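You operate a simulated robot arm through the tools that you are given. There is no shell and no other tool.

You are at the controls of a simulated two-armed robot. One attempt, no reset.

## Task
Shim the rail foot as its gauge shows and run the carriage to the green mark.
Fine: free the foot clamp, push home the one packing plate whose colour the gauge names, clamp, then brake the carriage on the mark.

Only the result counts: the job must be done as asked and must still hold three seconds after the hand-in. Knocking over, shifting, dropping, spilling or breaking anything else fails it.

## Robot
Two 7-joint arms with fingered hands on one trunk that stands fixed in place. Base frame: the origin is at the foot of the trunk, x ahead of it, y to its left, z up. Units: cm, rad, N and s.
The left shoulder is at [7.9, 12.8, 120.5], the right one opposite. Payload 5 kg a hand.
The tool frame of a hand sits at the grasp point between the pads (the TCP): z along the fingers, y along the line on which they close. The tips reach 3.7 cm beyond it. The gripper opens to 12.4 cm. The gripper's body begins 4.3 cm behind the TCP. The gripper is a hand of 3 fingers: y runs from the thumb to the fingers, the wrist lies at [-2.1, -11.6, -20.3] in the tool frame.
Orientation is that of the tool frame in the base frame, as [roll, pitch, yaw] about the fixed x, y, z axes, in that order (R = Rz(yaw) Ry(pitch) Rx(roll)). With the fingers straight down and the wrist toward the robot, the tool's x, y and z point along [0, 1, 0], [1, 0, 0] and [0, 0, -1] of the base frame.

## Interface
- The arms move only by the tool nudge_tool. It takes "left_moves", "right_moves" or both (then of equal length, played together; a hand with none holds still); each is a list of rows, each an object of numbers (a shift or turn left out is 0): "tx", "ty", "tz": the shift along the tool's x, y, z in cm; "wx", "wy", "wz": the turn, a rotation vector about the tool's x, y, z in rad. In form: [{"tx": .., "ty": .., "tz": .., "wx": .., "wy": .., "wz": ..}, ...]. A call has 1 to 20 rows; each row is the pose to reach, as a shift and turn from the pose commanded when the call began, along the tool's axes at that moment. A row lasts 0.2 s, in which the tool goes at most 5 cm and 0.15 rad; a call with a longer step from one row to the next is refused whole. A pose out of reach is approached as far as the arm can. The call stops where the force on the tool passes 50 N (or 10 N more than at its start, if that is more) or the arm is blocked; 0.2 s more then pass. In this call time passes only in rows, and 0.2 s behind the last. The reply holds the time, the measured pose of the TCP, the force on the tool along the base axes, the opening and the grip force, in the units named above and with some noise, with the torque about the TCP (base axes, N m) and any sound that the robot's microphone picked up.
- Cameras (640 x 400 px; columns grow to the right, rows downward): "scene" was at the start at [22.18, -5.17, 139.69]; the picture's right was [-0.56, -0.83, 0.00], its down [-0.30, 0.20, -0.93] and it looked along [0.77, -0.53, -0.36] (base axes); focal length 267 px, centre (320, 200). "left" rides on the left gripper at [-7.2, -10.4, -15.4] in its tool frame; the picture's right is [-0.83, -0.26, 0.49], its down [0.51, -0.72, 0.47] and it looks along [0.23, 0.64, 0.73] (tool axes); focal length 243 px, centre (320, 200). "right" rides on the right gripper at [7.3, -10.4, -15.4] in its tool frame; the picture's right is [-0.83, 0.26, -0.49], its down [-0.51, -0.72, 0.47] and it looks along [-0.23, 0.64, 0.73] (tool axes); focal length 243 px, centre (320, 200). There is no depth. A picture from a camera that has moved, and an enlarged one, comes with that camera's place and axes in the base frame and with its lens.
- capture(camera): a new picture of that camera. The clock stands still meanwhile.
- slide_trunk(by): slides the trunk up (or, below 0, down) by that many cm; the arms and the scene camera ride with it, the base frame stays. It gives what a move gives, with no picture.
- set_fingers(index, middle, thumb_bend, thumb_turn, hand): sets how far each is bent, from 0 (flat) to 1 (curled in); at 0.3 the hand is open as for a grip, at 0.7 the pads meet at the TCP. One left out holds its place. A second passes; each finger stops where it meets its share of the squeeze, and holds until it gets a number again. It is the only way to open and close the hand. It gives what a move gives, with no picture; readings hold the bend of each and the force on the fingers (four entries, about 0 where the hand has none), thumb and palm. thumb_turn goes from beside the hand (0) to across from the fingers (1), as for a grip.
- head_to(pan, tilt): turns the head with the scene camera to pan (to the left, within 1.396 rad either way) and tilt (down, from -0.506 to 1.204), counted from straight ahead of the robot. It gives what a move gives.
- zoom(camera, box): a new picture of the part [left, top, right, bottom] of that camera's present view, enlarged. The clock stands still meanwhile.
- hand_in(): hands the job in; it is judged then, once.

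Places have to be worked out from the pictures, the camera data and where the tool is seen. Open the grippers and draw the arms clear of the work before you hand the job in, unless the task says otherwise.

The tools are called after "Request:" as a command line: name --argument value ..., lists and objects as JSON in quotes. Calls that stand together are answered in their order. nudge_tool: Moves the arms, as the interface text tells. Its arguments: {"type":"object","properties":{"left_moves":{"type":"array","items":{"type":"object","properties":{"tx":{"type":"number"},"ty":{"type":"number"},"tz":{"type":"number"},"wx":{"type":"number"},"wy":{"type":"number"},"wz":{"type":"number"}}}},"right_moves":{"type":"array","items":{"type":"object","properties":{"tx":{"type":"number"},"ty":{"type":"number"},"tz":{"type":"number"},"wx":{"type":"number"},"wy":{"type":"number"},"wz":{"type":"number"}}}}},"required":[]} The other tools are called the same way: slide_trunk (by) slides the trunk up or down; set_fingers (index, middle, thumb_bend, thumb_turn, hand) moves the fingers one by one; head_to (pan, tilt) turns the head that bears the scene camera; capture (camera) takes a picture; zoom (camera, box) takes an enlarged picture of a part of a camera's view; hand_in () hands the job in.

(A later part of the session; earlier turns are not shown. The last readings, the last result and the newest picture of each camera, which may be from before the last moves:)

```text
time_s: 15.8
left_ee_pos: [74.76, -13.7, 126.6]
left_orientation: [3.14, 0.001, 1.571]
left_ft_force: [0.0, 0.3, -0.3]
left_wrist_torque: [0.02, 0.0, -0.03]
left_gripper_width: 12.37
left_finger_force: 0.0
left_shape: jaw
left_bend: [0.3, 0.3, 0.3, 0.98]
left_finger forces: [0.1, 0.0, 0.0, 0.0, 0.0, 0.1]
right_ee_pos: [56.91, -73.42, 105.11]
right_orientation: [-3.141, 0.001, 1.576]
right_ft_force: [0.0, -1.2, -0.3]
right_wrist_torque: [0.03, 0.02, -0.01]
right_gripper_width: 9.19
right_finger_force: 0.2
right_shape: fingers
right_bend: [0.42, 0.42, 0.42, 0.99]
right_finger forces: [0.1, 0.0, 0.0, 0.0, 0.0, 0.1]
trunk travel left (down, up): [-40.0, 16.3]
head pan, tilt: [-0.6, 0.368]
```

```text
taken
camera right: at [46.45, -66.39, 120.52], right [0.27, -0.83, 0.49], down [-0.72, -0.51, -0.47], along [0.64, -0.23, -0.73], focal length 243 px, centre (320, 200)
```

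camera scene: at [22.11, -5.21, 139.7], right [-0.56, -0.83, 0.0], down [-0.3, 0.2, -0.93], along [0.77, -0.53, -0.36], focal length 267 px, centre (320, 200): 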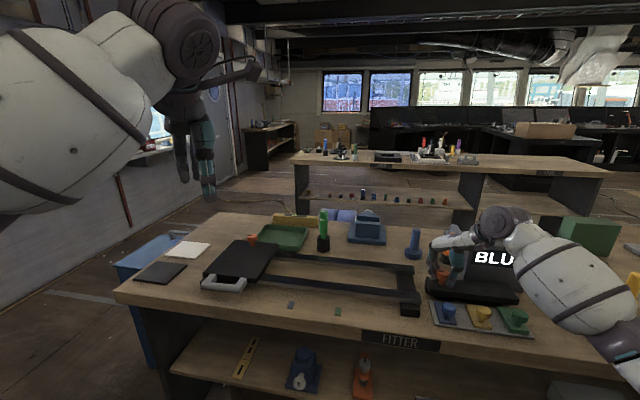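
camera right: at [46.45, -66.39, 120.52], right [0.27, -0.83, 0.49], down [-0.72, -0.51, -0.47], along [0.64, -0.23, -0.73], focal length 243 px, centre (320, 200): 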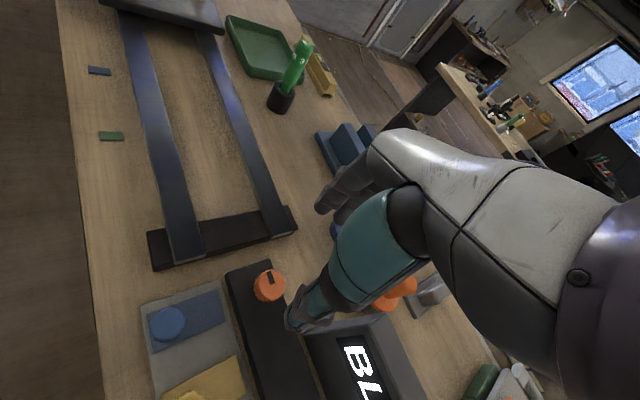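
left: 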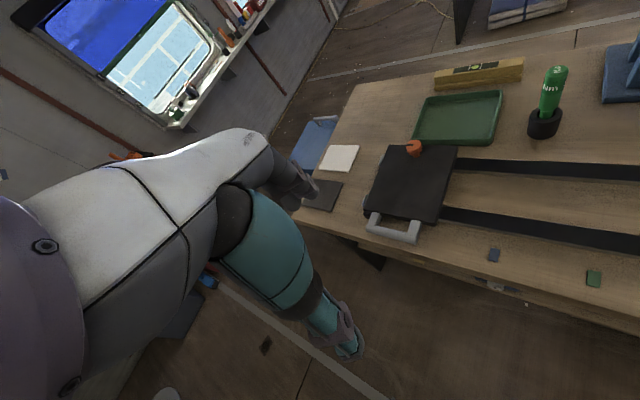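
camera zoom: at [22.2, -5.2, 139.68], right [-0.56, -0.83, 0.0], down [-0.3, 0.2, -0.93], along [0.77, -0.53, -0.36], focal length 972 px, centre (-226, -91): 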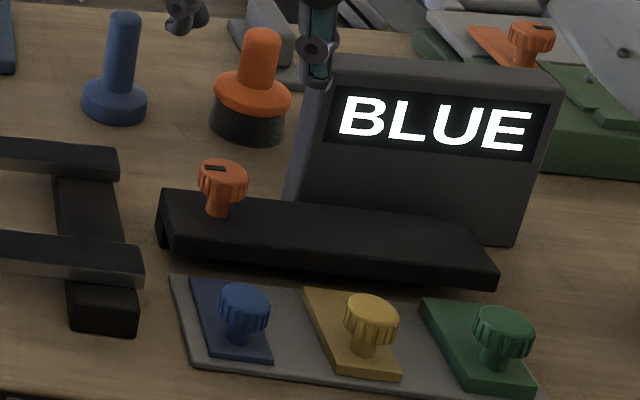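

The clamp pointer has turned a quarter turn and shows free. Next I'll bring the right hand behind the blue plate's knob (near side), fingers closed, facing into the bench so the two fingers can cradle and push it.

Request:
nudge_tool --right_moves '[{"tx": 2.18, "ty": -2.1, "tz": 0.0, "wz": 0.13}, {"tx": 4.36, "ty": -4.2, "tz": 1.0, "wz": 0.26}, {"tx": 6.54, "ty": -6.3, "tz": 2.0, "wz": 0.39}, {"tx": 8.72, "ty": -8.4, "tz": 3.0, "wz": 0.52}, {"tx": 10.9, "ty": -10.5, "tz": 4.0, "wz": 0.65}, {"tx": 13.06, "ty": -12.6, "tz": 5.0, "wz": 0.79}]'

Request:
set_fingers --hand "right" --index 0.7 --middle 0.7 --thumb_bend 0.68

Request:
capture --camera "right"

Request:
zoom --camera "scene" --box '[390, 220, 550, 345]'

```text
time_s: 17.2
left_ee_pos: [74.69, -13.83, 126.59]
left_orientation: [3.141, -0.001, 1.571]
left_ft_force: [0.1, 0.2, 0.1]
left_wrist_torque: [-0.03, -0.03, -0.01]
left_gripper_width: 12.4
left_finger_force: 0.1
left_shape: jaw
left_bend: [0.3, 0.3, 0.3, 0.98]
left_finger forces: [0.1, 0.0, 0.0, 0.1, 0.0, 0.0]
right_ee_pos: [44.3, -60.42, 100.07]
right_orientation: [3.14, -0.003, 0.785]
right_ft_force: [0.3, 1.2, -0.5]
right_wrist_torque: [0.0, 0.02, 0.03]
right_gripper_width: 9.19
right_finger_force: 0.2
right_shape: fingers
right_bend: [0.42, 0.42, 0.42, 0.99]
right_finger forces: [0.1, 0.0, 0.1, 0.0, 0.0, 0.1]
trunk travel left (down, up): [-40.0, 16.3]
head pan, tilt: [-0.6, 0.368]
```

```text
time_s: 18.2
left_ee_pos: [74.66, -13.81, 126.46]
left_orientation: [-3.141, 0.0, 1.572]
left_ft_force: [-0.2, 0.6, -0.2]
left_wrist_torque: [0.0, 0.01, -0.02]
left_gripper_width: 12.37
left_finger_force: 0.1
left_shape: jaw
left_bend: [0.3, 0.3, 0.3, 0.98]
left_finger forces: [0.0, 0.1, 0.0, 0.1, 0.0, 0.0]
right_ee_pos: [44.29, -60.42, 100.13]
right_orientation: [3.139, 0.0, 0.788]
right_ft_force: [0.4, 0.2, -0.5]
right_wrist_torque: [0.0, 0.01, 0.03]
right_gripper_width: 1.1
right_finger_force: 0.1
right_shape: fingers
right_bend: [0.7, 0.7, 0.68, 1.0]
right_finger forces: [0.0, 0.0, 0.1, 0.0, 0.0, 0.0]
trunk travel left (down, up): [-40.0, 16.3]
head pan, tilt: [-0.6, 0.368]
```

```text
taken
camera right: at [42.08, -47.93, 115.52], right [-0.4, -0.77, 0.49], down [-0.87, 0.15, -0.47], along [0.29, -0.62, -0.73], focal length 243 px, centre (320, 200)
```

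right: 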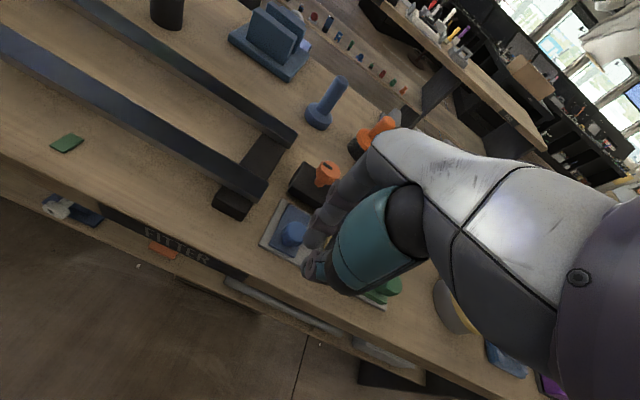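

```text
3.20 times, centred on (470, 282) of scene
camera zoom: at [22.18, -5.16, 139.69], right [-0.56, -0.83, 0.0], down [-0.3, 0.2, -0.93], along [0.77, -0.53, -0.36], focal length 856 px, centre (-160, -64)
```

zoom: 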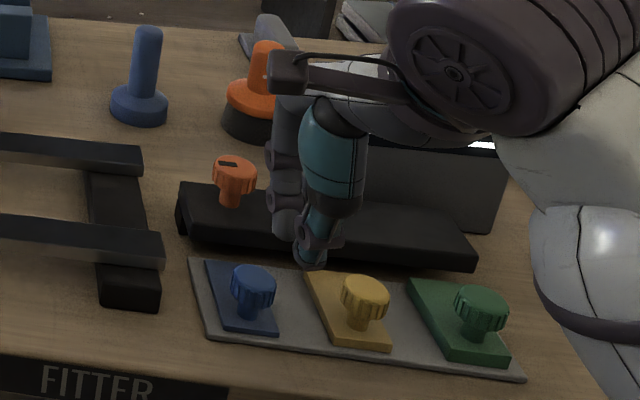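

The fist is about 7 cm in front of the knob and roughly aligned. I'll lower it to z≈88.3 so the fingertips stay above the tray, then check alignment with the knob.

Request:
nudge_tool --right_moves '[{"tz": 4.0}, {"tz": 8.0}, {"tz": 11.8}]'

Request:
capture --camera "right"

Request:
zoom --camera "scene" --box '[400, 240, 520, 340]'

Request:
zoom --camera "right" --box '[230, 140, 370, 300]'

```text
time_s: 19.0
left_ee_pos: [74.77, -13.7, 126.59]
left_orientation: [-3.141, 0.0, 1.571]
left_ft_force: [-0.1, -0.1, -0.8]
left_wrist_torque: [0.02, 0.04, 0.03]
left_gripper_width: 12.36
left_finger_force: 0.1
left_shape: jaw
left_bend: [0.3, 0.3, 0.3, 0.98]
left_finger forces: [0.0, 0.0, 0.1, 0.0, 0.1, 0.1]
right_ee_pos: [44.34, -60.45, 88.27]
right_orientation: [3.14, 0.001, 0.787]
right_ft_force: [-0.1, 0.7, 0.2]
right_wrist_torque: [0.03, 0.04, -0.01]
right_gripper_width: 1.04
right_finger_force: 0.1
right_shape: fingers
right_bend: [0.7, 0.7, 0.68, 1.0]
right_finger forces: [0.0, 0.0, 0.0, 0.1, 0.0, 0.0]
trunk travel left (down, up): [-40.0, 16.3]
head pan, tilt: [-0.6, 0.368]
```

```text
taken
camera right: at [42.04, -48.02, 103.64], right [-0.4, -0.77, 0.49], down [-0.87, 0.15, -0.47], along [0.29, -0.62, -0.73], focal length 243 px, centre (320, 200)
```

right: 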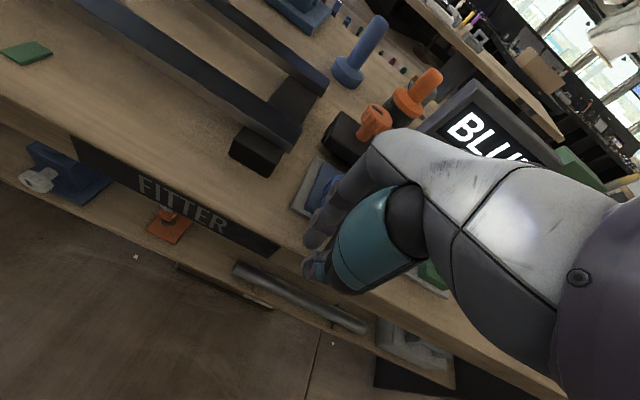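

```text
4.00 times, centred on (460, 290) of scene
camera zoom: at [22.17, -5.18, 139.69], right [-0.56, -0.83, 0.0], down [-0.3, 0.2, -0.93], along [0.77, -0.53, -0.36], focal length 1069 px, centre (-240, -160)
```

zoom: 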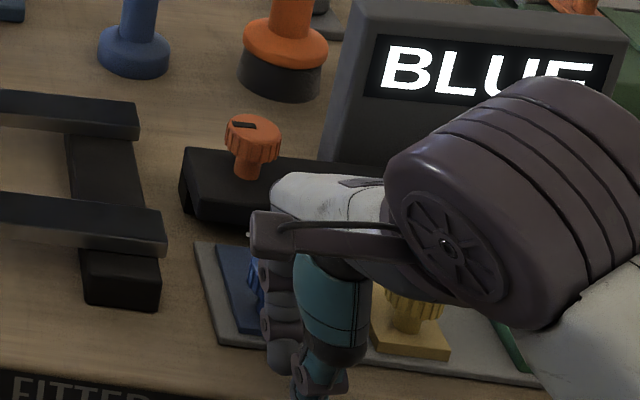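

```text
2.50 times, centred on (300, 220) of right
camera zoom: at [42.04, -48.02, 103.64], right [-0.4, -0.77, 0.49], down [-0.87, 0.15, -0.47], along [0.29, -0.62, -0.73], focal length 606 px, centre (370, 150)
```

zoom: 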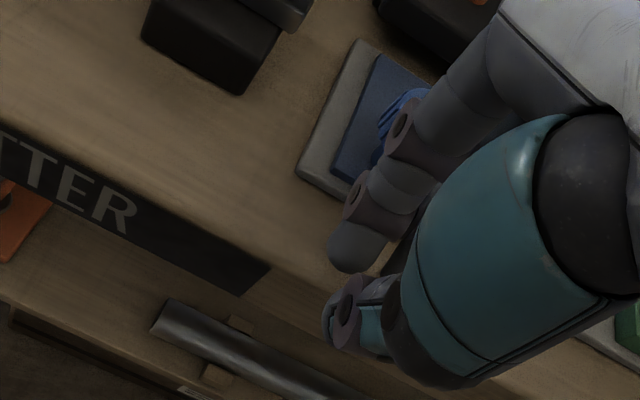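

The fist is lined up (TCP e≈11.4 against knob e≈11.45). I'll advance slowly along tool y (into the bench) to make contact and start sliding the plate.

Request:
nudge_tool --right_moves '[{"ty": 0.7}, {"ty": 1.4}, {"ty": 2.1}, {"ty": 2.8}, {"ty": 3.3}, {"ty": 3.8}, {"ty": 4.3}, {"ty": 4.8}]'

Request:
zoom --camera "right" --box '[230, 140, 370, 300]'

Request:
zoom --camera "scene" --box '[400, 240, 520, 340]'

```text
time_s: 20.8
left_ee_pos: [74.65, -13.79, 126.56]
left_orientation: [-3.142, 0.001, 1.57]
left_ft_force: [0.5, -1.1, 0.8]
left_wrist_torque: [0.0, 0.01, -0.01]
left_gripper_width: 12.38
left_finger_force: 0.0
left_shape: jaw
left_bend: [0.3, 0.3, 0.3, 0.98]
left_finger forces: [0.0, 0.0, 0.0, 0.0, 0.0, 0.0]
right_ee_pos: [47.74, -63.83, 88.16]
right_orientation: [3.14, 0.001, 0.786]
right_ft_force: [-1.5, -0.1, 0.7]
right_wrist_torque: [-0.03, 0.01, -0.11]
right_gripper_width: 1.05
right_finger_force: 1.3
right_shape: fingers
right_bend: [0.7, 0.7, 0.68, 1.0]
right_finger forces: [0.0, 2.3, 0.1, 0.1, 0.0, 0.1]
trunk travel left (down, up): [-40.0, 16.3]
head pan, tilt: [-0.6, 0.368]
```

```text
2.50 times, centred on (300, 220) of right
camera zoom: at [45.41, -51.38, 103.55], right [-0.4, -0.77, 0.49], down [-0.87, 0.15, -0.47], along [0.29, -0.62, -0.73], focal length 606 px, centre (370, 150)
```

zoom: 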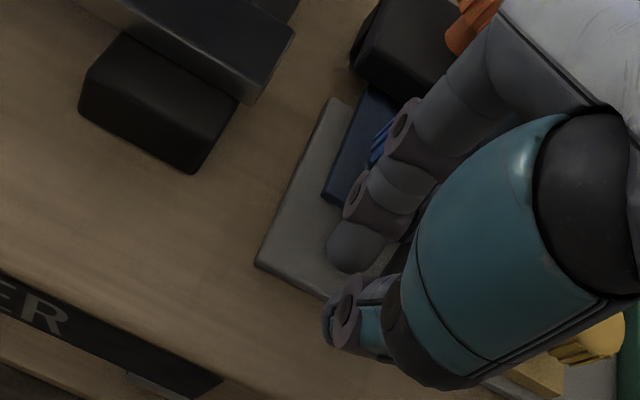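

```text
4.00 times, centred on (460, 290) of scene
camera zoom: at [22.17, -5.18, 139.69], right [-0.56, -0.83, 0.0], down [-0.3, 0.2, -0.93], along [0.77, -0.53, -0.36], focal length 1069 px, centre (-240, -160)
```

zoom: 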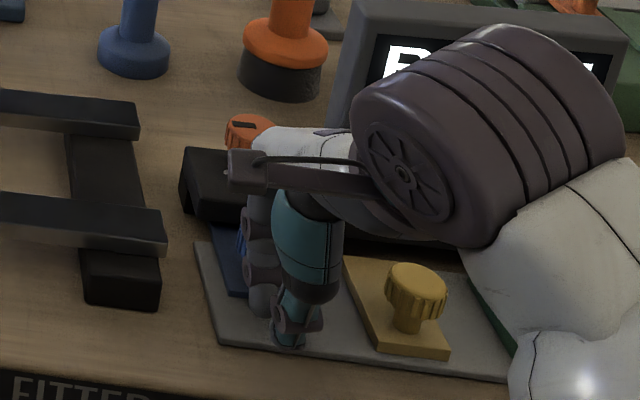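

The plate has slid about 3 cm with only ~2 N. I'll keep pushing in small steps until it seats.

Request:
nudge_tool --right_moves '[{"ty": 0.4}, {"ty": 0.8}, {"ty": 1.2}, {"ty": 1.5}, {"ty": 1.8}]'

Request:
zoom --camera "right" --box '[230, 140, 370, 300]'

Request:
zoom --camera "scene" --box '[400, 240, 520, 340]'

```text
time_s: 22.0
left_ee_pos: [74.52, -13.73, 126.58]
left_orientation: [3.139, -0.001, 1.572]
left_ft_force: [-0.5, -0.1, -0.1]
left_wrist_torque: [0.01, -0.02, -0.02]
left_gripper_width: 12.36
left_finger_force: 0.0
left_shape: jaw
left_bend: [0.3, 0.3, 0.3, 0.98]
left_finger forces: [0.0, 0.0, 0.0, 0.0, 0.0, 0.0]
right_ee_pos: [48.83, -65.06, 88.38]
right_orientation: [3.14, -0.001, 0.788]
right_ft_force: [-14.5, 4.9, 5.1]
right_wrist_torque: [-0.11, 0.04, -0.4]
right_gripper_width: 1.02
right_finger_force: 7.4
right_shape: fingers
right_bend: [0.7, 0.71, 0.68, 1.0]
right_finger forces: [0.2, 15.6, 0.1, 0.1, 0.0, 0.0]
trunk travel left (down, up): [-40.0, 16.3]
head pan, tilt: [-0.6, 0.368]
```

```text
2.50 times, centred on (300, 220) of right
camera zoom: at [46.57, -52.56, 103.71], right [-0.4, -0.77, 0.49], down [-0.87, 0.15, -0.47], along [0.29, -0.62, -0.73], focal length 606 px, centre (370, 150)
```

zoom: 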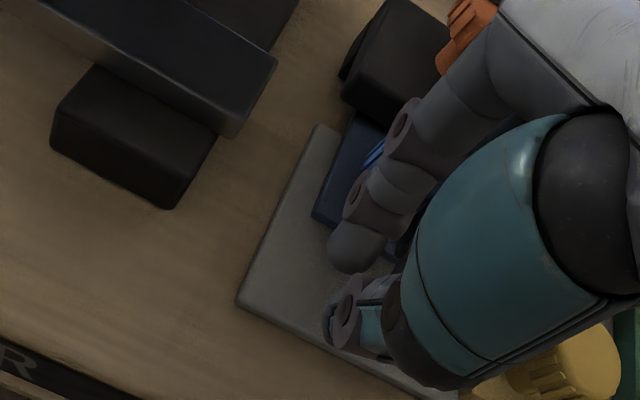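

```text
4.00 times, centred on (460, 290) of scene
camera zoom: at [21.95, -5.05, 139.74], right [-0.56, -0.83, 0.0], down [-0.3, 0.2, -0.93], along [0.77, -0.53, -0.36], focal length 1069 px, centre (-240, -160)
```

zoom: 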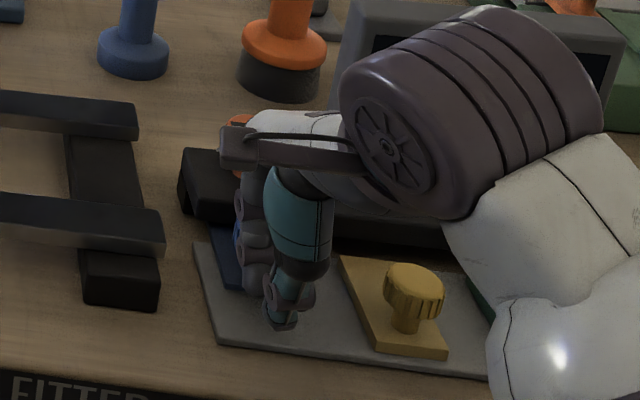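

Resistance jumped to ~15 N with a sideways component and the plate barely moved on this last push. I'll back off and look at where the plate sits.

Request:
nudge_tool --right_moves '[{"ty": -2.0}, {"ty": -5.0}, {"ty": -7.0, "tz": -3.0}, {"ty": -8.0, "tz": -7.0}, {"tx": -4.0, "ty": -8.0, "tz": -9.0}, {"tx": -8.0, "ty": -8.0, "tz": -10.0}, {"tx": -12.0, "ty": -8.0, "tz": -10.0}, {"tx": -16.0, "ty": -8.0, "tz": -10.0}]'

Request:
capture --camera "right"

Request:
zoom --camera "scene" --box '[420, 240, 520, 330]'

```text
time_s: 23.8
left_ee_pos: [74.61, -13.81, 126.58]
left_orientation: [3.138, 0.0, 1.572]
left_ft_force: [0.0, -0.6, -0.1]
left_wrist_torque: [0.02, 0.03, 0.0]
left_gripper_width: 12.37
left_finger_force: 0.0
left_shape: jaw
left_bend: [0.3, 0.3, 0.3, 0.98]
left_finger forces: [0.0, 0.1, 0.0, 0.1, 0.0, 0.0]
right_ee_pos: [31.82, -70.93, 98.19]
right_orientation: [3.139, -0.002, 0.788]
right_ft_force: [-0.6, -0.3, 1.5]
right_wrist_torque: [0.01, -0.01, 0.0]
right_gripper_width: 1.05
right_finger_force: 0.1
right_shape: fingers
right_bend: [0.7, 0.7, 0.68, 1.0]
right_finger forces: [0.0, 0.0, 0.0, 0.1, 0.1, 0.1]
trunk travel left (down, up): [-40.0, 16.3]
head pan, tilt: [-0.6, 0.368]
```

```text
taken
camera right: at [29.58, -58.44, 113.59], right [-0.4, -0.77, 0.49], down [-0.87, 0.15, -0.47], along [0.29, -0.62, -0.73], focal length 243 px, centre (320, 200)
```

right: 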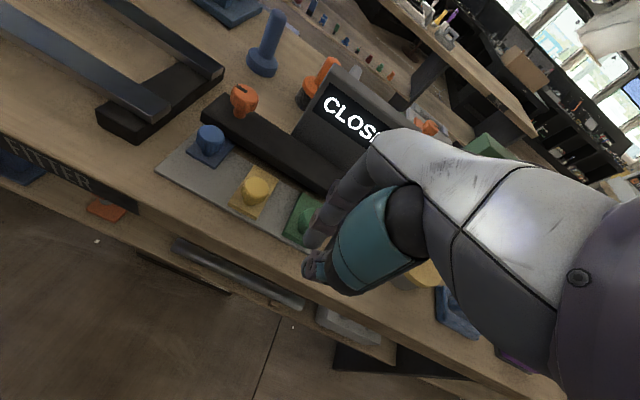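

```text
4.44 times, centred on (470, 285) of scene
camera zoom: at [22.07, -5.22, 139.71], right [-0.56, -0.83, 0.0], down [-0.3, 0.2, -0.93], along [0.77, -0.53, -0.36], focal length 1188 px, centre (-347, -178)
```

zoom: 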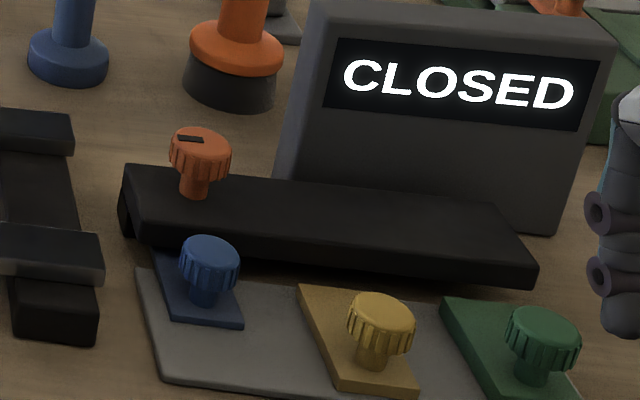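

The gauge now reads "CLOSED": the gap is closed, so the blue plate is home. Now I'll open the fingers part-way and hover over the clamp knob again, yawed to turn it back clockwise.

Request:
set_fingers --hand "right" --index 0.42 --middle 0.42 --thumb_bend 0.42

Request:
nudge_tool --right_moves '[{"tx": 2.0, "ty": 2.4, "tz": -3.0, "wz": -0.123}, {"tx": 4.2, "ty": 5.2, "tz": -6.0, "wz": -0.246}, {"tx": 6.5, "ty": 8.2, "tz": -6.8, "wz": -0.369}, {"tx": 8.9, "ty": 11.1, "tz": -6.8, "wz": -0.492}, {"tx": 11.2, "ty": 14.0, "tz": -6.8, "wz": -0.615}, {"tx": 13.6, "ty": 16.8, "tz": -6.8, "wz": -0.738}, {"tx": 15.9, "ty": 19.56, "tz": -6.8, "wz": -0.862}]'

Request:
zoom --camera "right" --box '[220, 240, 320, 340]'

Request:
zoom --camera "scene" --box '[420, 220, 540, 330]'

```text
time_s: 24.8
left_ee_pos: [74.65, -13.75, 126.5]
left_orientation: [-3.141, 0.0, 1.571]
left_ft_force: [0.1, -0.4, -0.3]
left_wrist_torque: [0.02, -0.01, -0.01]
left_gripper_width: 12.38
left_finger_force: 0.1
left_shape: jaw
left_bend: [0.3, 0.3, 0.3, 0.98]
left_finger forces: [0.0, 0.0, 0.0, 0.0, 0.1, 0.1]
right_ee_pos: [31.92, -70.83, 98.14]
right_orientation: [3.14, 0.0, 0.788]
right_ft_force: [-0.3, 0.0, 0.1]
right_wrist_torque: [0.0, 0.06, -0.03]
right_gripper_width: 9.19
right_finger_force: 0.1
right_shape: fingers
right_bend: [0.42, 0.42, 0.42, 0.99]
right_finger forces: [0.0, 0.0, 0.1, 0.0, 0.0, 0.0]
trunk travel left (down, up): [-40.0, 16.3]
head pan, tilt: [-0.6, 0.368]
```

```text
time_s: 26.4
left_ee_pos: [74.83, -13.84, 126.52]
left_orientation: [-3.14, 0.002, 1.571]
left_ft_force: [0.4, -0.1, 0.3]
left_wrist_torque: [-0.03, 0.02, -0.01]
left_gripper_width: 12.39
left_finger_force: 0.0
left_shape: jaw
left_bend: [0.3, 0.3, 0.3, 0.98]
left_finger forces: [0.0, 0.0, 0.1, 0.0, 0.0, 0.0]
right_ee_pos: [56.94, -73.3, 104.95]
right_orientation: [-3.141, 0.001, 1.651]
right_ft_force: [1.1, -0.3, -0.4]
right_wrist_torque: [0.02, 0.0, 0.02]
right_gripper_width: 9.2
right_finger_force: 0.0
right_shape: fingers
right_bend: [0.42, 0.42, 0.42, 0.99]
right_finger forces: [0.0, 0.1, 0.0, 0.0, 0.0, 0.0]
trunk travel left (down, up): [-40.0, 16.3]
head pan, tilt: [-0.6, 0.368]
```

```text
4.00 times, centred on (270, 290) of right
camera zoom: at [46.06, -67.04, 120.3], right [0.33, -0.81, 0.49], down [-0.68, -0.56, -0.47], along [0.66, -0.18, -0.73], focal length 970 px, centre (520, -160)
```

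zoom: 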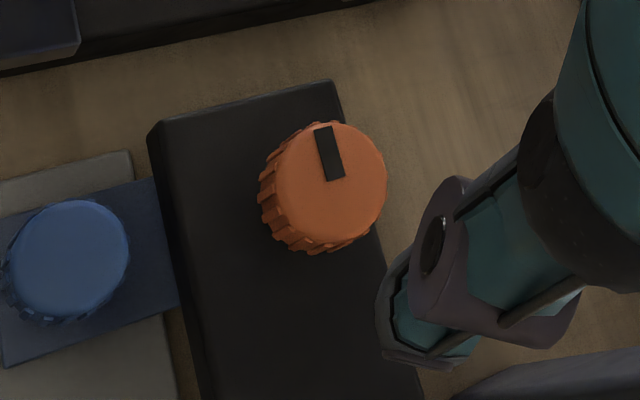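

```text
3.64 times, centred on (480, 275) of scene
camera zoom: at [22.29, -5.19, 139.67], right [-0.56, -0.83, 0.0], down [-0.3, 0.2, -0.93], along [0.77, -0.53, -0.36], focal length 972 px, centre (-262, -73)
```

zoom: 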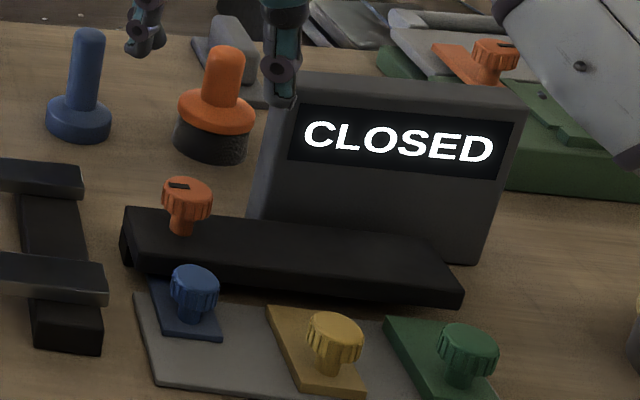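

The gauge still says CLOSED and the blue knob sits just in front of the bar. I'll descend onto the clamp knob (centre ≈(56.7, −73.5)) and grip it.

Request:
nudge_tool --right_moves '[{"tx": -0.15, "ty": -0.2, "tz": 4.0}, {"tx": -0.15, "ty": -0.2, "tz": 8.0}, {"tx": -0.15, "ty": -0.2, "tz": 11.5}, {"tx": -0.15, "ty": -0.2, "tz": 13.9}]'

Request:
set_fingers --hand "right" --index 0.7 --middle 0.7 --thumb_bend 0.7

Request:
zoom --camera "right" --box '[270, 180, 370, 340]'

```text
time_s: 27.4
left_ee_pos: [74.69, -13.86, 126.59]
left_orientation: [-3.141, 0.001, 1.571]
left_ft_force: [-0.8, -0.4, 0.3]
left_wrist_torque: [0.02, 0.03, -0.01]
left_gripper_width: 12.37
left_finger_force: 0.0
left_shape: jaw
left_bend: [0.3, 0.3, 0.3, 0.98]
left_finger forces: [0.1, 0.0, 0.0, 0.0, 0.0, 0.0]
right_ee_pos: [56.88, -73.56, 90.95]
right_orientation: [3.141, 0.0, 1.65]
right_ft_force: [-0.1, 0.0, 0.1]
right_wrist_torque: [-0.01, 0.04, 0.01]
right_gripper_width: 9.19
right_finger_force: 0.1
right_shape: fingers
right_bend: [0.42, 0.42, 0.42, 0.99]
right_finger forces: [0.1, 0.1, 0.0, 0.1, 0.0, 0.0]
trunk travel left (down, up): [-40.0, 16.3]
head pan, tilt: [-0.6, 0.368]
```

```text
time_s: 28.4
left_ee_pos: [74.75, -13.88, 126.57]
left_orientation: [3.141, -0.001, 1.57]
left_ft_force: [0.4, 0.9, 0.6]
left_wrist_torque: [0.0, -0.03, 0.05]
left_gripper_width: 12.4
left_finger_force: 0.0
left_shape: jaw
left_bend: [0.3, 0.3, 0.3, 0.98]
left_finger forces: [0.2, 0.0, 0.0, 0.0, 0.1, 0.0]
right_ee_pos: [56.7, -73.56, 91.01]
right_orientation: [-3.141, 0.001, 1.649]
right_ft_force: [-2.1, 2.2, -4.0]
right_wrist_torque: [0.06, 0.1, 0.0]
right_gripper_width: 3.25
right_finger_force: 12.1
right_shape: fingers
right_bend: [0.63, 0.67, 0.62, 1.0]
right_finger forces: [7.6, 4.1, 0.0, 0.0, 13.6, 0.0]
trunk travel left (down, up): [-40.0, 16.3]
head pan, tilt: [-0.6, 0.368]
```

```text
2.50 times, centred on (320, 260) of right
camera zoom: at [45.86, -67.22, 106.36], right [0.33, -0.81, 0.49], down [-0.68, -0.56, -0.47], along [0.66, -0.18, -0.73], focal length 606 px, centre (320, 50)
```

zoom: 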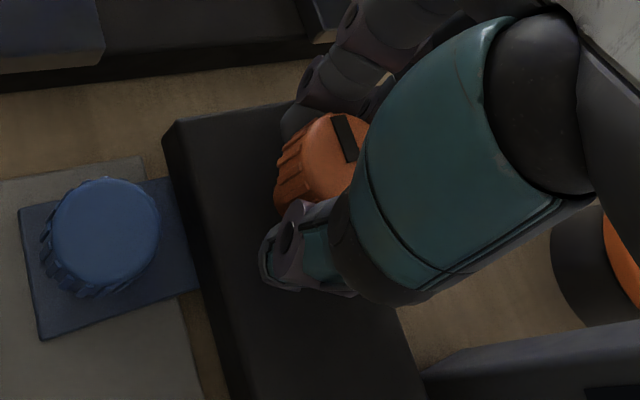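

Grip is good. I'll turn clockwise (+wz) in one long stroke and watch the torque.

Request:
nudge_tool --right_moves '[{"wz": 0.12}, {"wz": 0.24}, {"wz": 0.36}, {"wz": 0.48}, {"wz": 0.6}, {"wz": 0.72}, {"wz": 0.84}, {"wz": 0.96}, {"wz": 1.08}, {"wz": 1.2}, {"wz": 1.32}, {"wz": 1.44}]'

Request:
zoom --camera "right" --box '[270, 180, 370, 340]'

Request:
zoom --camera "scene" --box '[420, 220, 540, 330]'

```text
time_s: 31.0
left_ee_pos: [74.8, -13.93, 126.47]
left_orientation: [-3.14, -0.002, 1.571]
left_ft_force: [-0.3, 0.8, -0.7]
left_wrist_torque: [0.0, 0.01, -0.02]
left_gripper_width: 12.36
left_finger_force: 0.0
left_shape: jaw
left_bend: [0.3, 0.3, 0.3, 0.98]
left_finger forces: [0.0, 0.1, 0.0, 0.1, 0.0, 0.0]
right_ee_pos: [56.95, -73.53, 90.99]
right_orientation: [3.141, 0.001, 0.207]
right_ft_force: [-1.0, -6.3, -7.5]
right_wrist_torque: [-0.09, 0.03, 0.0]
right_gripper_width: 3.22
right_finger_force: 12.9
right_shape: fingers
right_bend: [0.63, 0.66, 0.63, 1.0]
right_finger forces: [9.5, 6.1, 0.2, 0.1, 10.5, 0.1]
trunk travel left (down, up): [-40.0, 16.3]
head pan, tilt: [-0.6, 0.368]
```

```text
2.50 times, centred on (320, 260) of right
camera zoom: at [61.88, -61.95, 106.39], right [-0.76, -0.43, 0.49], down [-0.64, 0.6, -0.47], along [-0.1, -0.67, -0.73], focal length 606 px, centre (320, 50)
```

zoom: 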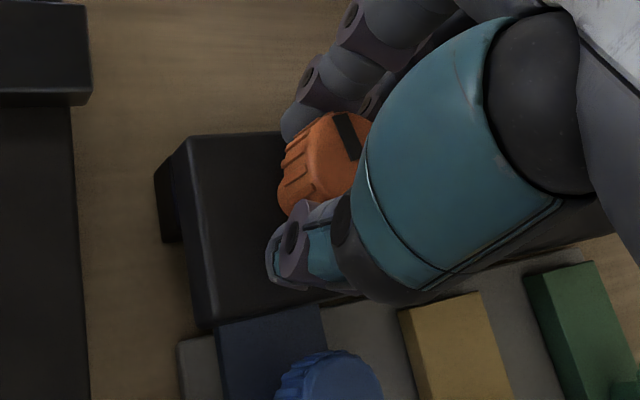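

```text
3.64 times, centred on (480, 275) of scene
camera zoom: at [22.28, -5.31, 139.67], right [-0.56, -0.83, 0.0], down [-0.3, 0.2, -0.93], along [0.77, -0.53, -0.36], focal length 972 px, centre (-262, -73)
```

zoom: 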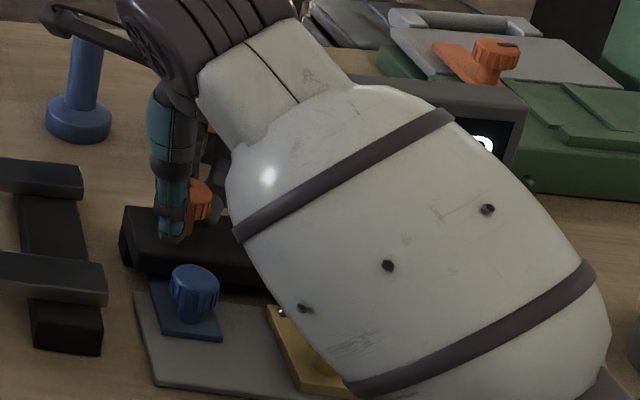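

Still turning freely with the hand at 1.44 rad. I'll continue a bit to reach the clamp stop.

Request:
nudge_tool --right_moves '[{"wz": 0.1}, {"wz": 0.2}, {"wz": 0.3}, {"wz": 0.4}]'

Request:
zoom --camera "right" --box '[270, 180, 370, 340]'

```text
time_s: 32.0
left_ee_pos: [75.14, -13.87, 126.2]
left_orientation: [-3.136, -0.001, 1.572]
left_ft_force: [0.8, 0.2, -0.2]
left_wrist_torque: [0.0, 0.04, 0.01]
left_gripper_width: 12.42
left_finger_force: 0.1
left_shape: jaw
left_bend: [0.3, 0.3, 0.3, 0.98]
left_finger forces: [0.0, 0.0, 0.0, 0.0, 0.0, 0.1]
right_ee_pos: [57.27, -73.35, 90.74]
right_orientation: [-3.141, 0.005, -0.192]
right_ft_force: [10.0, -5.7, -12.9]
right_wrist_torque: [0.1, -0.25, 0.34]
right_gripper_width: 2.84
right_finger_force: 16.7
right_shape: fingers
right_bend: [0.64, 0.67, 0.64, 1.0]
right_finger forces: [17.1, 8.1, 0.1, 0.0, 7.6, 0.0]
trunk travel left (down, up): [-40.0, 16.3]
head pan, tilt: [-0.6, 0.368]
```

```text
2.50 times, centred on (320, 260) of right
camera zoom: at [66.4, -64.68, 106.04], right [-0.86, -0.1, 0.5], down [-0.36, 0.81, -0.47], along [-0.35, -0.58, -0.73], focal length 606 px, centre (320, 50)
```

zoom: 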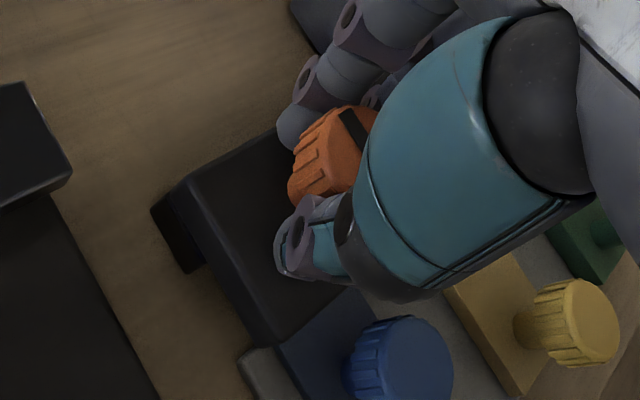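

Torque reached 0.34 N·m: the clamp is at its stop. I'll release, lift clear and look.

Request:
set_fingers --hand "right" --index 0.42 --middle 0.42 --thumb_bend 0.42

Request:
nudge_tool --right_moves '[{"tz": -4.0}, {"tz": -8.0}, {"tz": -12.0}, {"tz": -16.0, "wz": -0.12}, {"tz": -18.0, "wz": -0.24}, {"tz": -20.0, "wz": -0.36}, {"tz": -22.0, "wz": -0.48}]'

Request:
zoom --camera "scene" --box '[420, 220, 540, 330]'

Request:
capture --camera "right"

Request:
capture --camera "scene"

```text
time_s: 33.0
left_ee_pos: [74.72, -13.82, 126.5]
left_orientation: [-3.14, 0.002, 1.571]
left_ft_force: [0.1, -0.3, 0.0]
left_wrist_torque: [0.01, 0.01, 0.0]
left_gripper_width: 12.37
left_finger_force: 0.1
left_shape: jaw
left_bend: [0.3, 0.3, 0.3, 0.98]
left_finger forces: [0.0, 0.0, 0.1, 0.0, 0.0, 0.1]
right_ee_pos: [56.93, -73.45, 91.04]
right_orientation: [-3.141, -0.001, -0.192]
right_ft_force: [0.4, -0.6, 0.3]
right_wrist_torque: [-0.01, 0.03, 0.01]
right_gripper_width: 9.17
right_finger_force: 0.1
right_shape: fingers
right_bend: [0.42, 0.42, 0.42, 0.99]
right_finger forces: [0.0, 0.0, 0.1, 0.1, 0.0, 0.0]
trunk travel left (down, up): [-40.0, 16.3]
head pan, tilt: [-0.6, 0.368]
```

```text
time_s: 34.6
left_ee_pos: [74.62, -13.74, 126.72]
left_orientation: [3.141, 0.0, 1.571]
left_ft_force: [0.5, 0.4, 1.1]
left_wrist_torque: [-0.01, -0.01, -0.03]
left_gripper_width: 12.36
left_finger_force: 0.0
left_shape: jaw
left_bend: [0.3, 0.3, 0.3, 0.98]
left_finger forces: [0.1, 0.0, 0.1, 0.0, 0.0, 0.0]
right_ee_pos: [56.79, -73.63, 113.28]
right_orientation: [3.141, 0.001, 0.292]
right_ft_force: [-0.2, 0.0, -0.8]
right_wrist_torque: [0.03, -0.04, 0.0]
right_gripper_width: 9.17
right_finger_force: 0.0
right_shape: fingers
right_bend: [0.42, 0.42, 0.42, 0.99]
right_finger forces: [0.0, 0.1, 0.1, 0.1, 0.0, 0.1]
trunk travel left (down, up): [-40.0, 16.3]
head pan, tilt: [-0.6, 0.368]
```

```text
3.64 times, centred on (480, 275) of scene
camera zoom: at [22.14, -5.17, 139.7], right [-0.56, -0.83, 0.0], down [-0.3, 0.2, -0.93], along [0.77, -0.53, -0.36], focal length 972 px, centre (-262, -73)
```

zoom: 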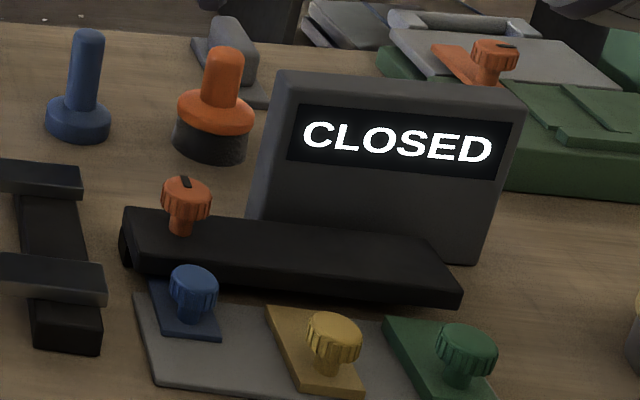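

```text
taken
camera right: at [60.73, -61.56, 128.57], right [-0.72, -0.49, 0.49], down [-0.69, 0.55, -0.47], along [-0.04, -0.68, -0.73], focal length 243 px, centre (320, 200)
```

right: 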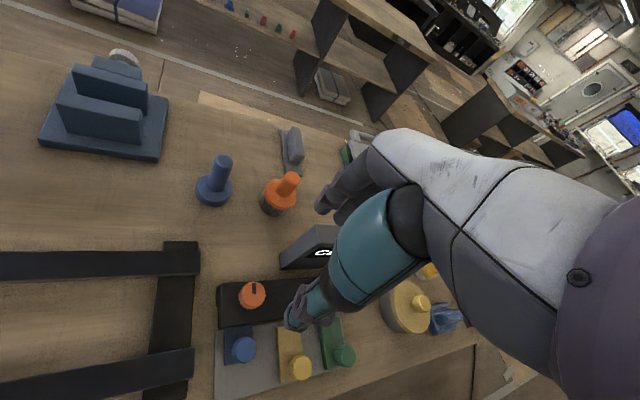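

```text
taken
camera scene: at [22.14, -5.17, 139.7], right [-0.56, -0.83, 0.0], down [-0.3, 0.2, -0.93], along [0.77, -0.53, -0.36], focal length 267 px, centre (320, 200)
```

scene: 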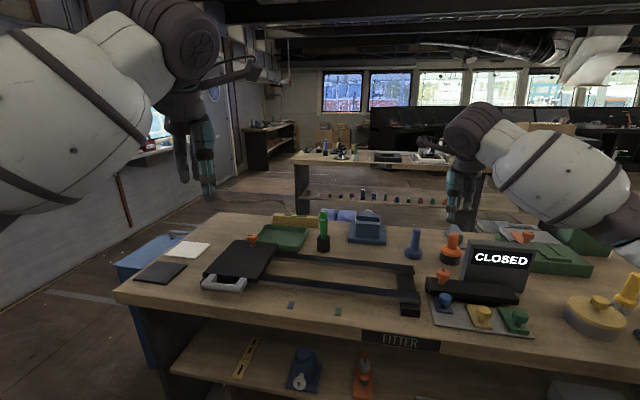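

Clamp pointer is back at the clamped position and the gauge reads CLOSED. Now the carriage: I'll inspect its handle, front edge and the marks closely for a pointer/reference.

Request:
zoom --camera "left" --box '[355, 190, 455, 260]'

Request:
zoom --camera "scene" --box '[195, 260, 275, 310]'

Request:
zoom --camera "scene" --box '[270, 280, 370, 330]'

Request:
zoom --camera "left" --box '[360, 130, 460, 190]'

```text
5.71 times, centred on (405, 225) of left
camera zoom: at [64.13, -20.95, 142.04], right [-0.26, -0.83, -0.49], down [-0.72, 0.51, -0.47], along [0.64, 0.23, -0.73], focal length 1386 px, centre (-166, 57)
```

zoom: 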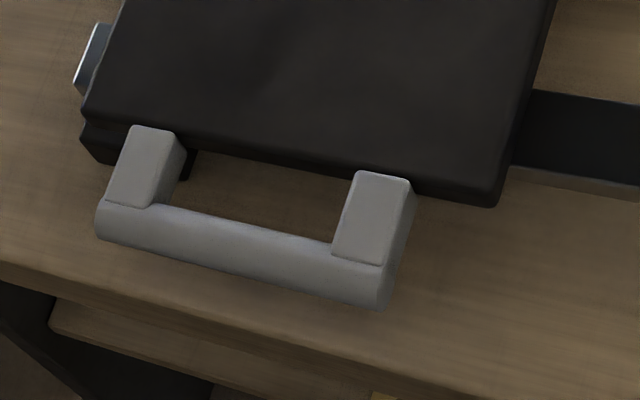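

```text
8.00 times, centred on (235, 285) of scene
camera zoom: at [22.14, -5.17, 139.7], right [-0.56, -0.83, 0.0], down [-0.3, 0.2, -0.93], along [0.77, -0.53, -0.36], focal length 2139 px, centre (1000, -480)
```

zoom: 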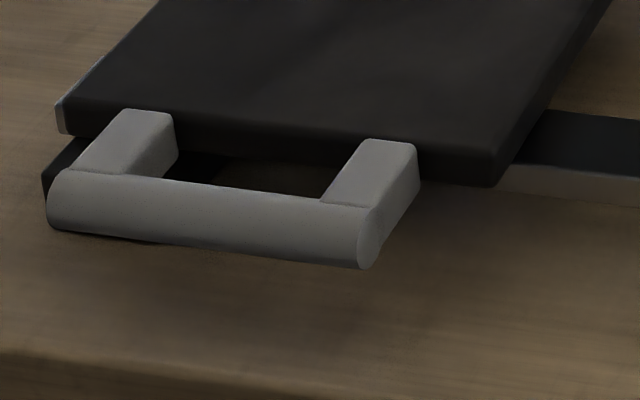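

```text
6.40 times, centred on (320, 305) of scene
camera zoom: at [22.14, -5.17, 139.7], right [-0.56, -0.83, 0.0], down [-0.3, 0.2, -0.93], along [0.77, -0.53, -0.36], focal length 1711 px, centre (320, -472)
```

zoom: 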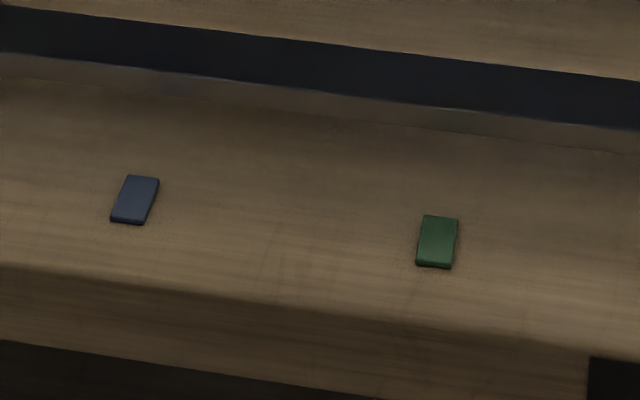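

```text
6.40 times, centred on (410, 160) of left
camera zoom: at [64.13, -20.95, 142.04], right [-0.26, -0.83, -0.49], down [-0.72, 0.51, -0.47], along [0.64, 0.23, -0.73], focal length 1553 px, centre (-256, 456)
```

zoom: 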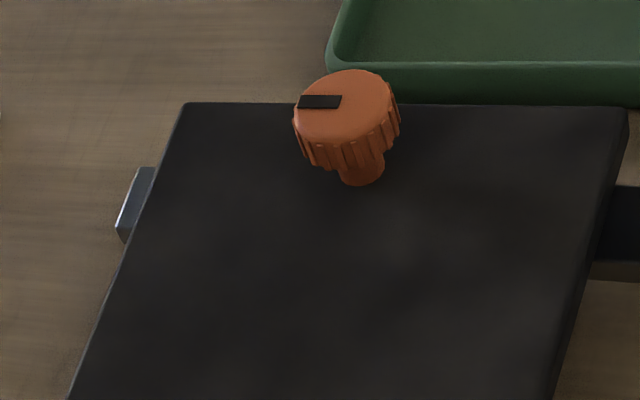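

No pointer on the carriage; its centre and the handle centre both sit at e≈−52.1, and the green mark is at e≈−17.9, so about 34 cm of travel. The left arm hangs where the right hand must go, so I'll first move the left hand away to the left.

Request:
nudge_tool --left_moves '[{"tx": 4.5, "ty": -1.5}, {"tx": 9.0, "ty": -3.0}, {"tx": 13.5, "ty": -4.5}, {"tx": 18.0, "ty": -6.0}, {"tx": 22.5, "ty": -7.5}, {"tx": 27.0, "ty": -9.0}, {"tx": 31.5, "ty": -10.5}, {"tx": 36.0, "ty": -12.0}]'

Request:
capture --camera "scene"

Request:
capture --camera "left"

```text
time_s: 36.4
left_ee_pos: [62.58, 22.5, 126.28]
left_orientation: [3.139, 0.003, 1.57]
left_ft_force: [-0.3, 0.5, -0.5]
left_wrist_torque: [0.0, -0.06, 0.0]
left_gripper_width: 12.37
left_finger_force: 0.1
left_shape: jaw
left_bend: [0.3, 0.3, 0.3, 0.98]
left_finger forces: [0.1, 0.1, 0.1, 0.0, 0.0, 0.0]
right_ee_pos: [56.59, -73.38, 113.36]
right_orientation: [3.139, -0.001, 0.289]
right_ft_force: [0.2, 0.9, -0.1]
right_wrist_torque: [-0.02, 0.03, 0.0]
right_gripper_width: 9.19
right_finger_force: 0.0
right_shape: fingers
right_bend: [0.42, 0.42, 0.42, 0.99]
right_finger forces: [0.0, 0.1, 0.0, 0.1, 0.0, 0.0]
trunk travel left (down, up): [-40.0, 16.3]
head pan, tilt: [-0.6, 0.368]
```

```text
taken
camera scene: at [22.04, -4.97, 139.73], right [-0.56, -0.83, 0.0], down [-0.3, 0.2, -0.93], along [0.77, -0.53, -0.36], focal length 267 px, centre (320, 200)
```

scene: 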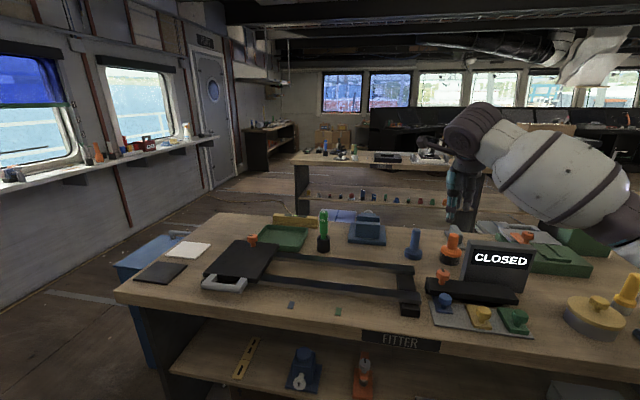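

```text
taken
camera left: at [52.0, 15.37, 141.74], right [-0.26, -0.83, -0.49], down [-0.72, 0.51, -0.47], along [0.64, 0.23, -0.73], focal length 243 px, centre (320, 200)
```

left: 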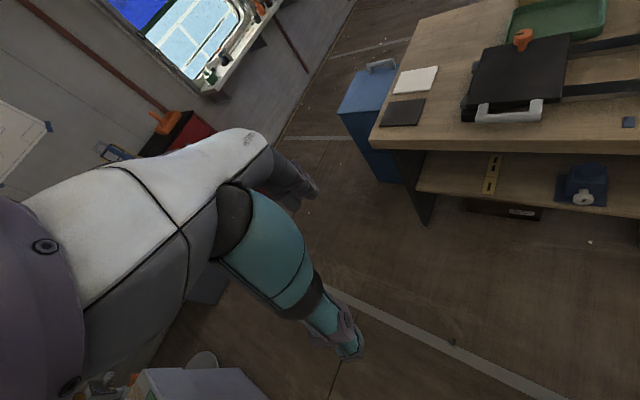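

Left hand is clear. I'll carry the right hand high over the rails to hover above the carriage handle, yawed square to the handle bar.

Request:
nudge_tool --right_moves '[{"tx": 3.19, "ty": -2.87, "tz": 0, "wz": -0.033}, {"tx": 6.39, "ty": -5.75, "tz": 0, "wz": -0.066}, {"tx": 9.58, "ty": -8.62, "tz": 0, "wz": -0.099}, {"tx": 12.77, "ty": -11.49, "tz": 0, "wz": -0.132}, {"tx": 15.97, "ty": -14.37, "tz": 0, "wz": -0.165}, {"tx": 19.16, "ty": -17.24, "tz": 0, "wz": -0.198}, {"tx": 22.35, "ty": -20.11, "tz": 0, "wz": -0.231}, {"tx": 25.55, "ty": -22.99, "tz": 0, "wz": -0.264}, {"tx": 28.74, "ty": -25.86, "tz": 0, "wz": -0.297}, {"tx": 31.93, "ty": -28.73, "tz": 0, "wz": -0.33}, {"tx": 35.13, "ty": -31.61, "tz": 0, "wz": -0.363}, {"tx": 38.32, "ty": -34.48, "tz": 2.1, "wz": -0.396}, {"tx": 41.51, "ty": -37.35, "tz": 4.2, "wz": -0.429}, {"tx": 44.71, "ty": -40.23, "tz": 6.3, "wz": -0.462}, {"tx": 47.9, "ty": -43.1, "tz": 8.4, "wz": -0.496}]'

Request:
capture --camera "right"

Request:
capture --camera "scene"

```text
time_s: 39.6
left_ee_pos: [62.88, 22.38, 126.08]
left_orientation: [-3.139, 0.002, 1.57]
left_ft_force: [-0.1, -0.2, 0.2]
left_wrist_torque: [-0.04, 0.05, -0.03]
left_gripper_width: 12.38
left_finger_force: 0.0
left_shape: jaw
left_bend: [0.3, 0.3, 0.3, 0.98]
left_finger forces: [0.1, 0.1, 0.0, 0.0, 0.1, 0.0]
right_ee_pos: [90.49, -18.31, 104.41]
right_orientation: [3.14, 0.002, 0.783]
right_ft_force: [-0.1, 0.6, 0.2]
right_wrist_torque: [0.01, 0.02, 0.0]
right_gripper_width: 9.22
right_finger_force: 0.0
right_shape: fingers
right_bend: [0.42, 0.42, 0.42, 0.99]
right_finger forces: [0.1, 0.1, 0.0, 0.0, 0.0, 0.0]
trunk travel left (down, up): [-40.0, 16.3]
head pan, tilt: [-0.6, 0.368]
```

```text
taken
camera right: at [88.3, -5.91, 119.93], right [-0.4, -0.77, 0.49], down [-0.87, 0.15, -0.47], along [0.29, -0.62, -0.73], focal length 243 px, centre (320, 200)
```

right: 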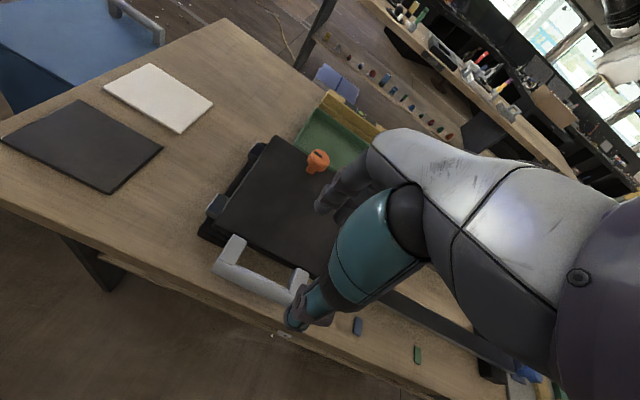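

```text
taken
camera scene: at [22.36, -5.02, 139.66], right [-0.56, -0.83, 0.0], down [-0.3, 0.2, -0.93], along [0.77, -0.53, -0.36], focal length 267 px, centre (320, 200)
```

scene: 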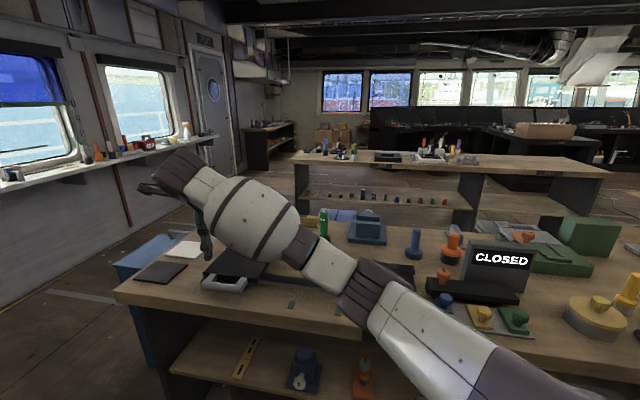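

Reach is fine there. I'll zoom on the handle in the hand view to place the bar accurately.

Request:
zoom --camera "right" --box '[195, 130, 345, 330]'

Request:
zoom --camera "left" --box '[440, 10, 640, 135]'

```text
2.00 times, centred on (270, 230) of right
camera zoom: at [88.3, -5.91, 119.93], right [-0.4, -0.77, 0.49], down [-0.87, 0.15, -0.47], along [0.29, -0.62, -0.73], focal length 485 px, centre (420, 140)
```

zoom: 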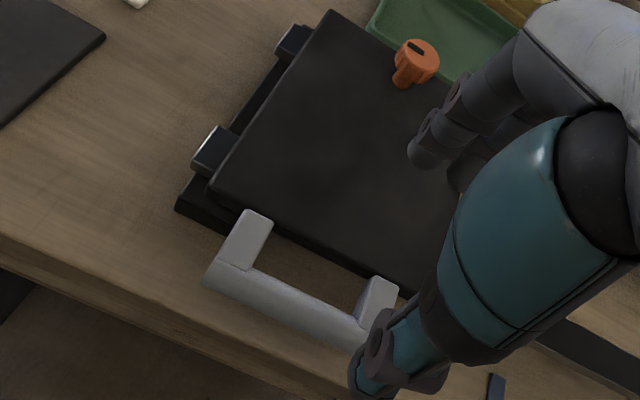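

```text
3.20 times, centred on (540, 72) of left
camera zoom: at [52.37, 15.27, 141.6], right [-0.26, -0.83, -0.49], down [-0.72, 0.51, -0.47], along [0.64, 0.23, -0.73], focal length 776 px, centre (-384, 608)
```

zoom: 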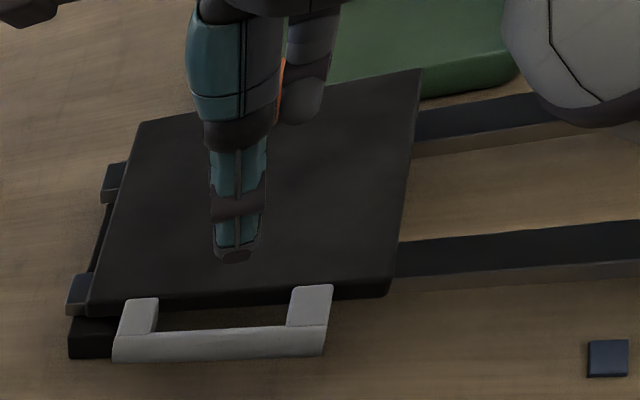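

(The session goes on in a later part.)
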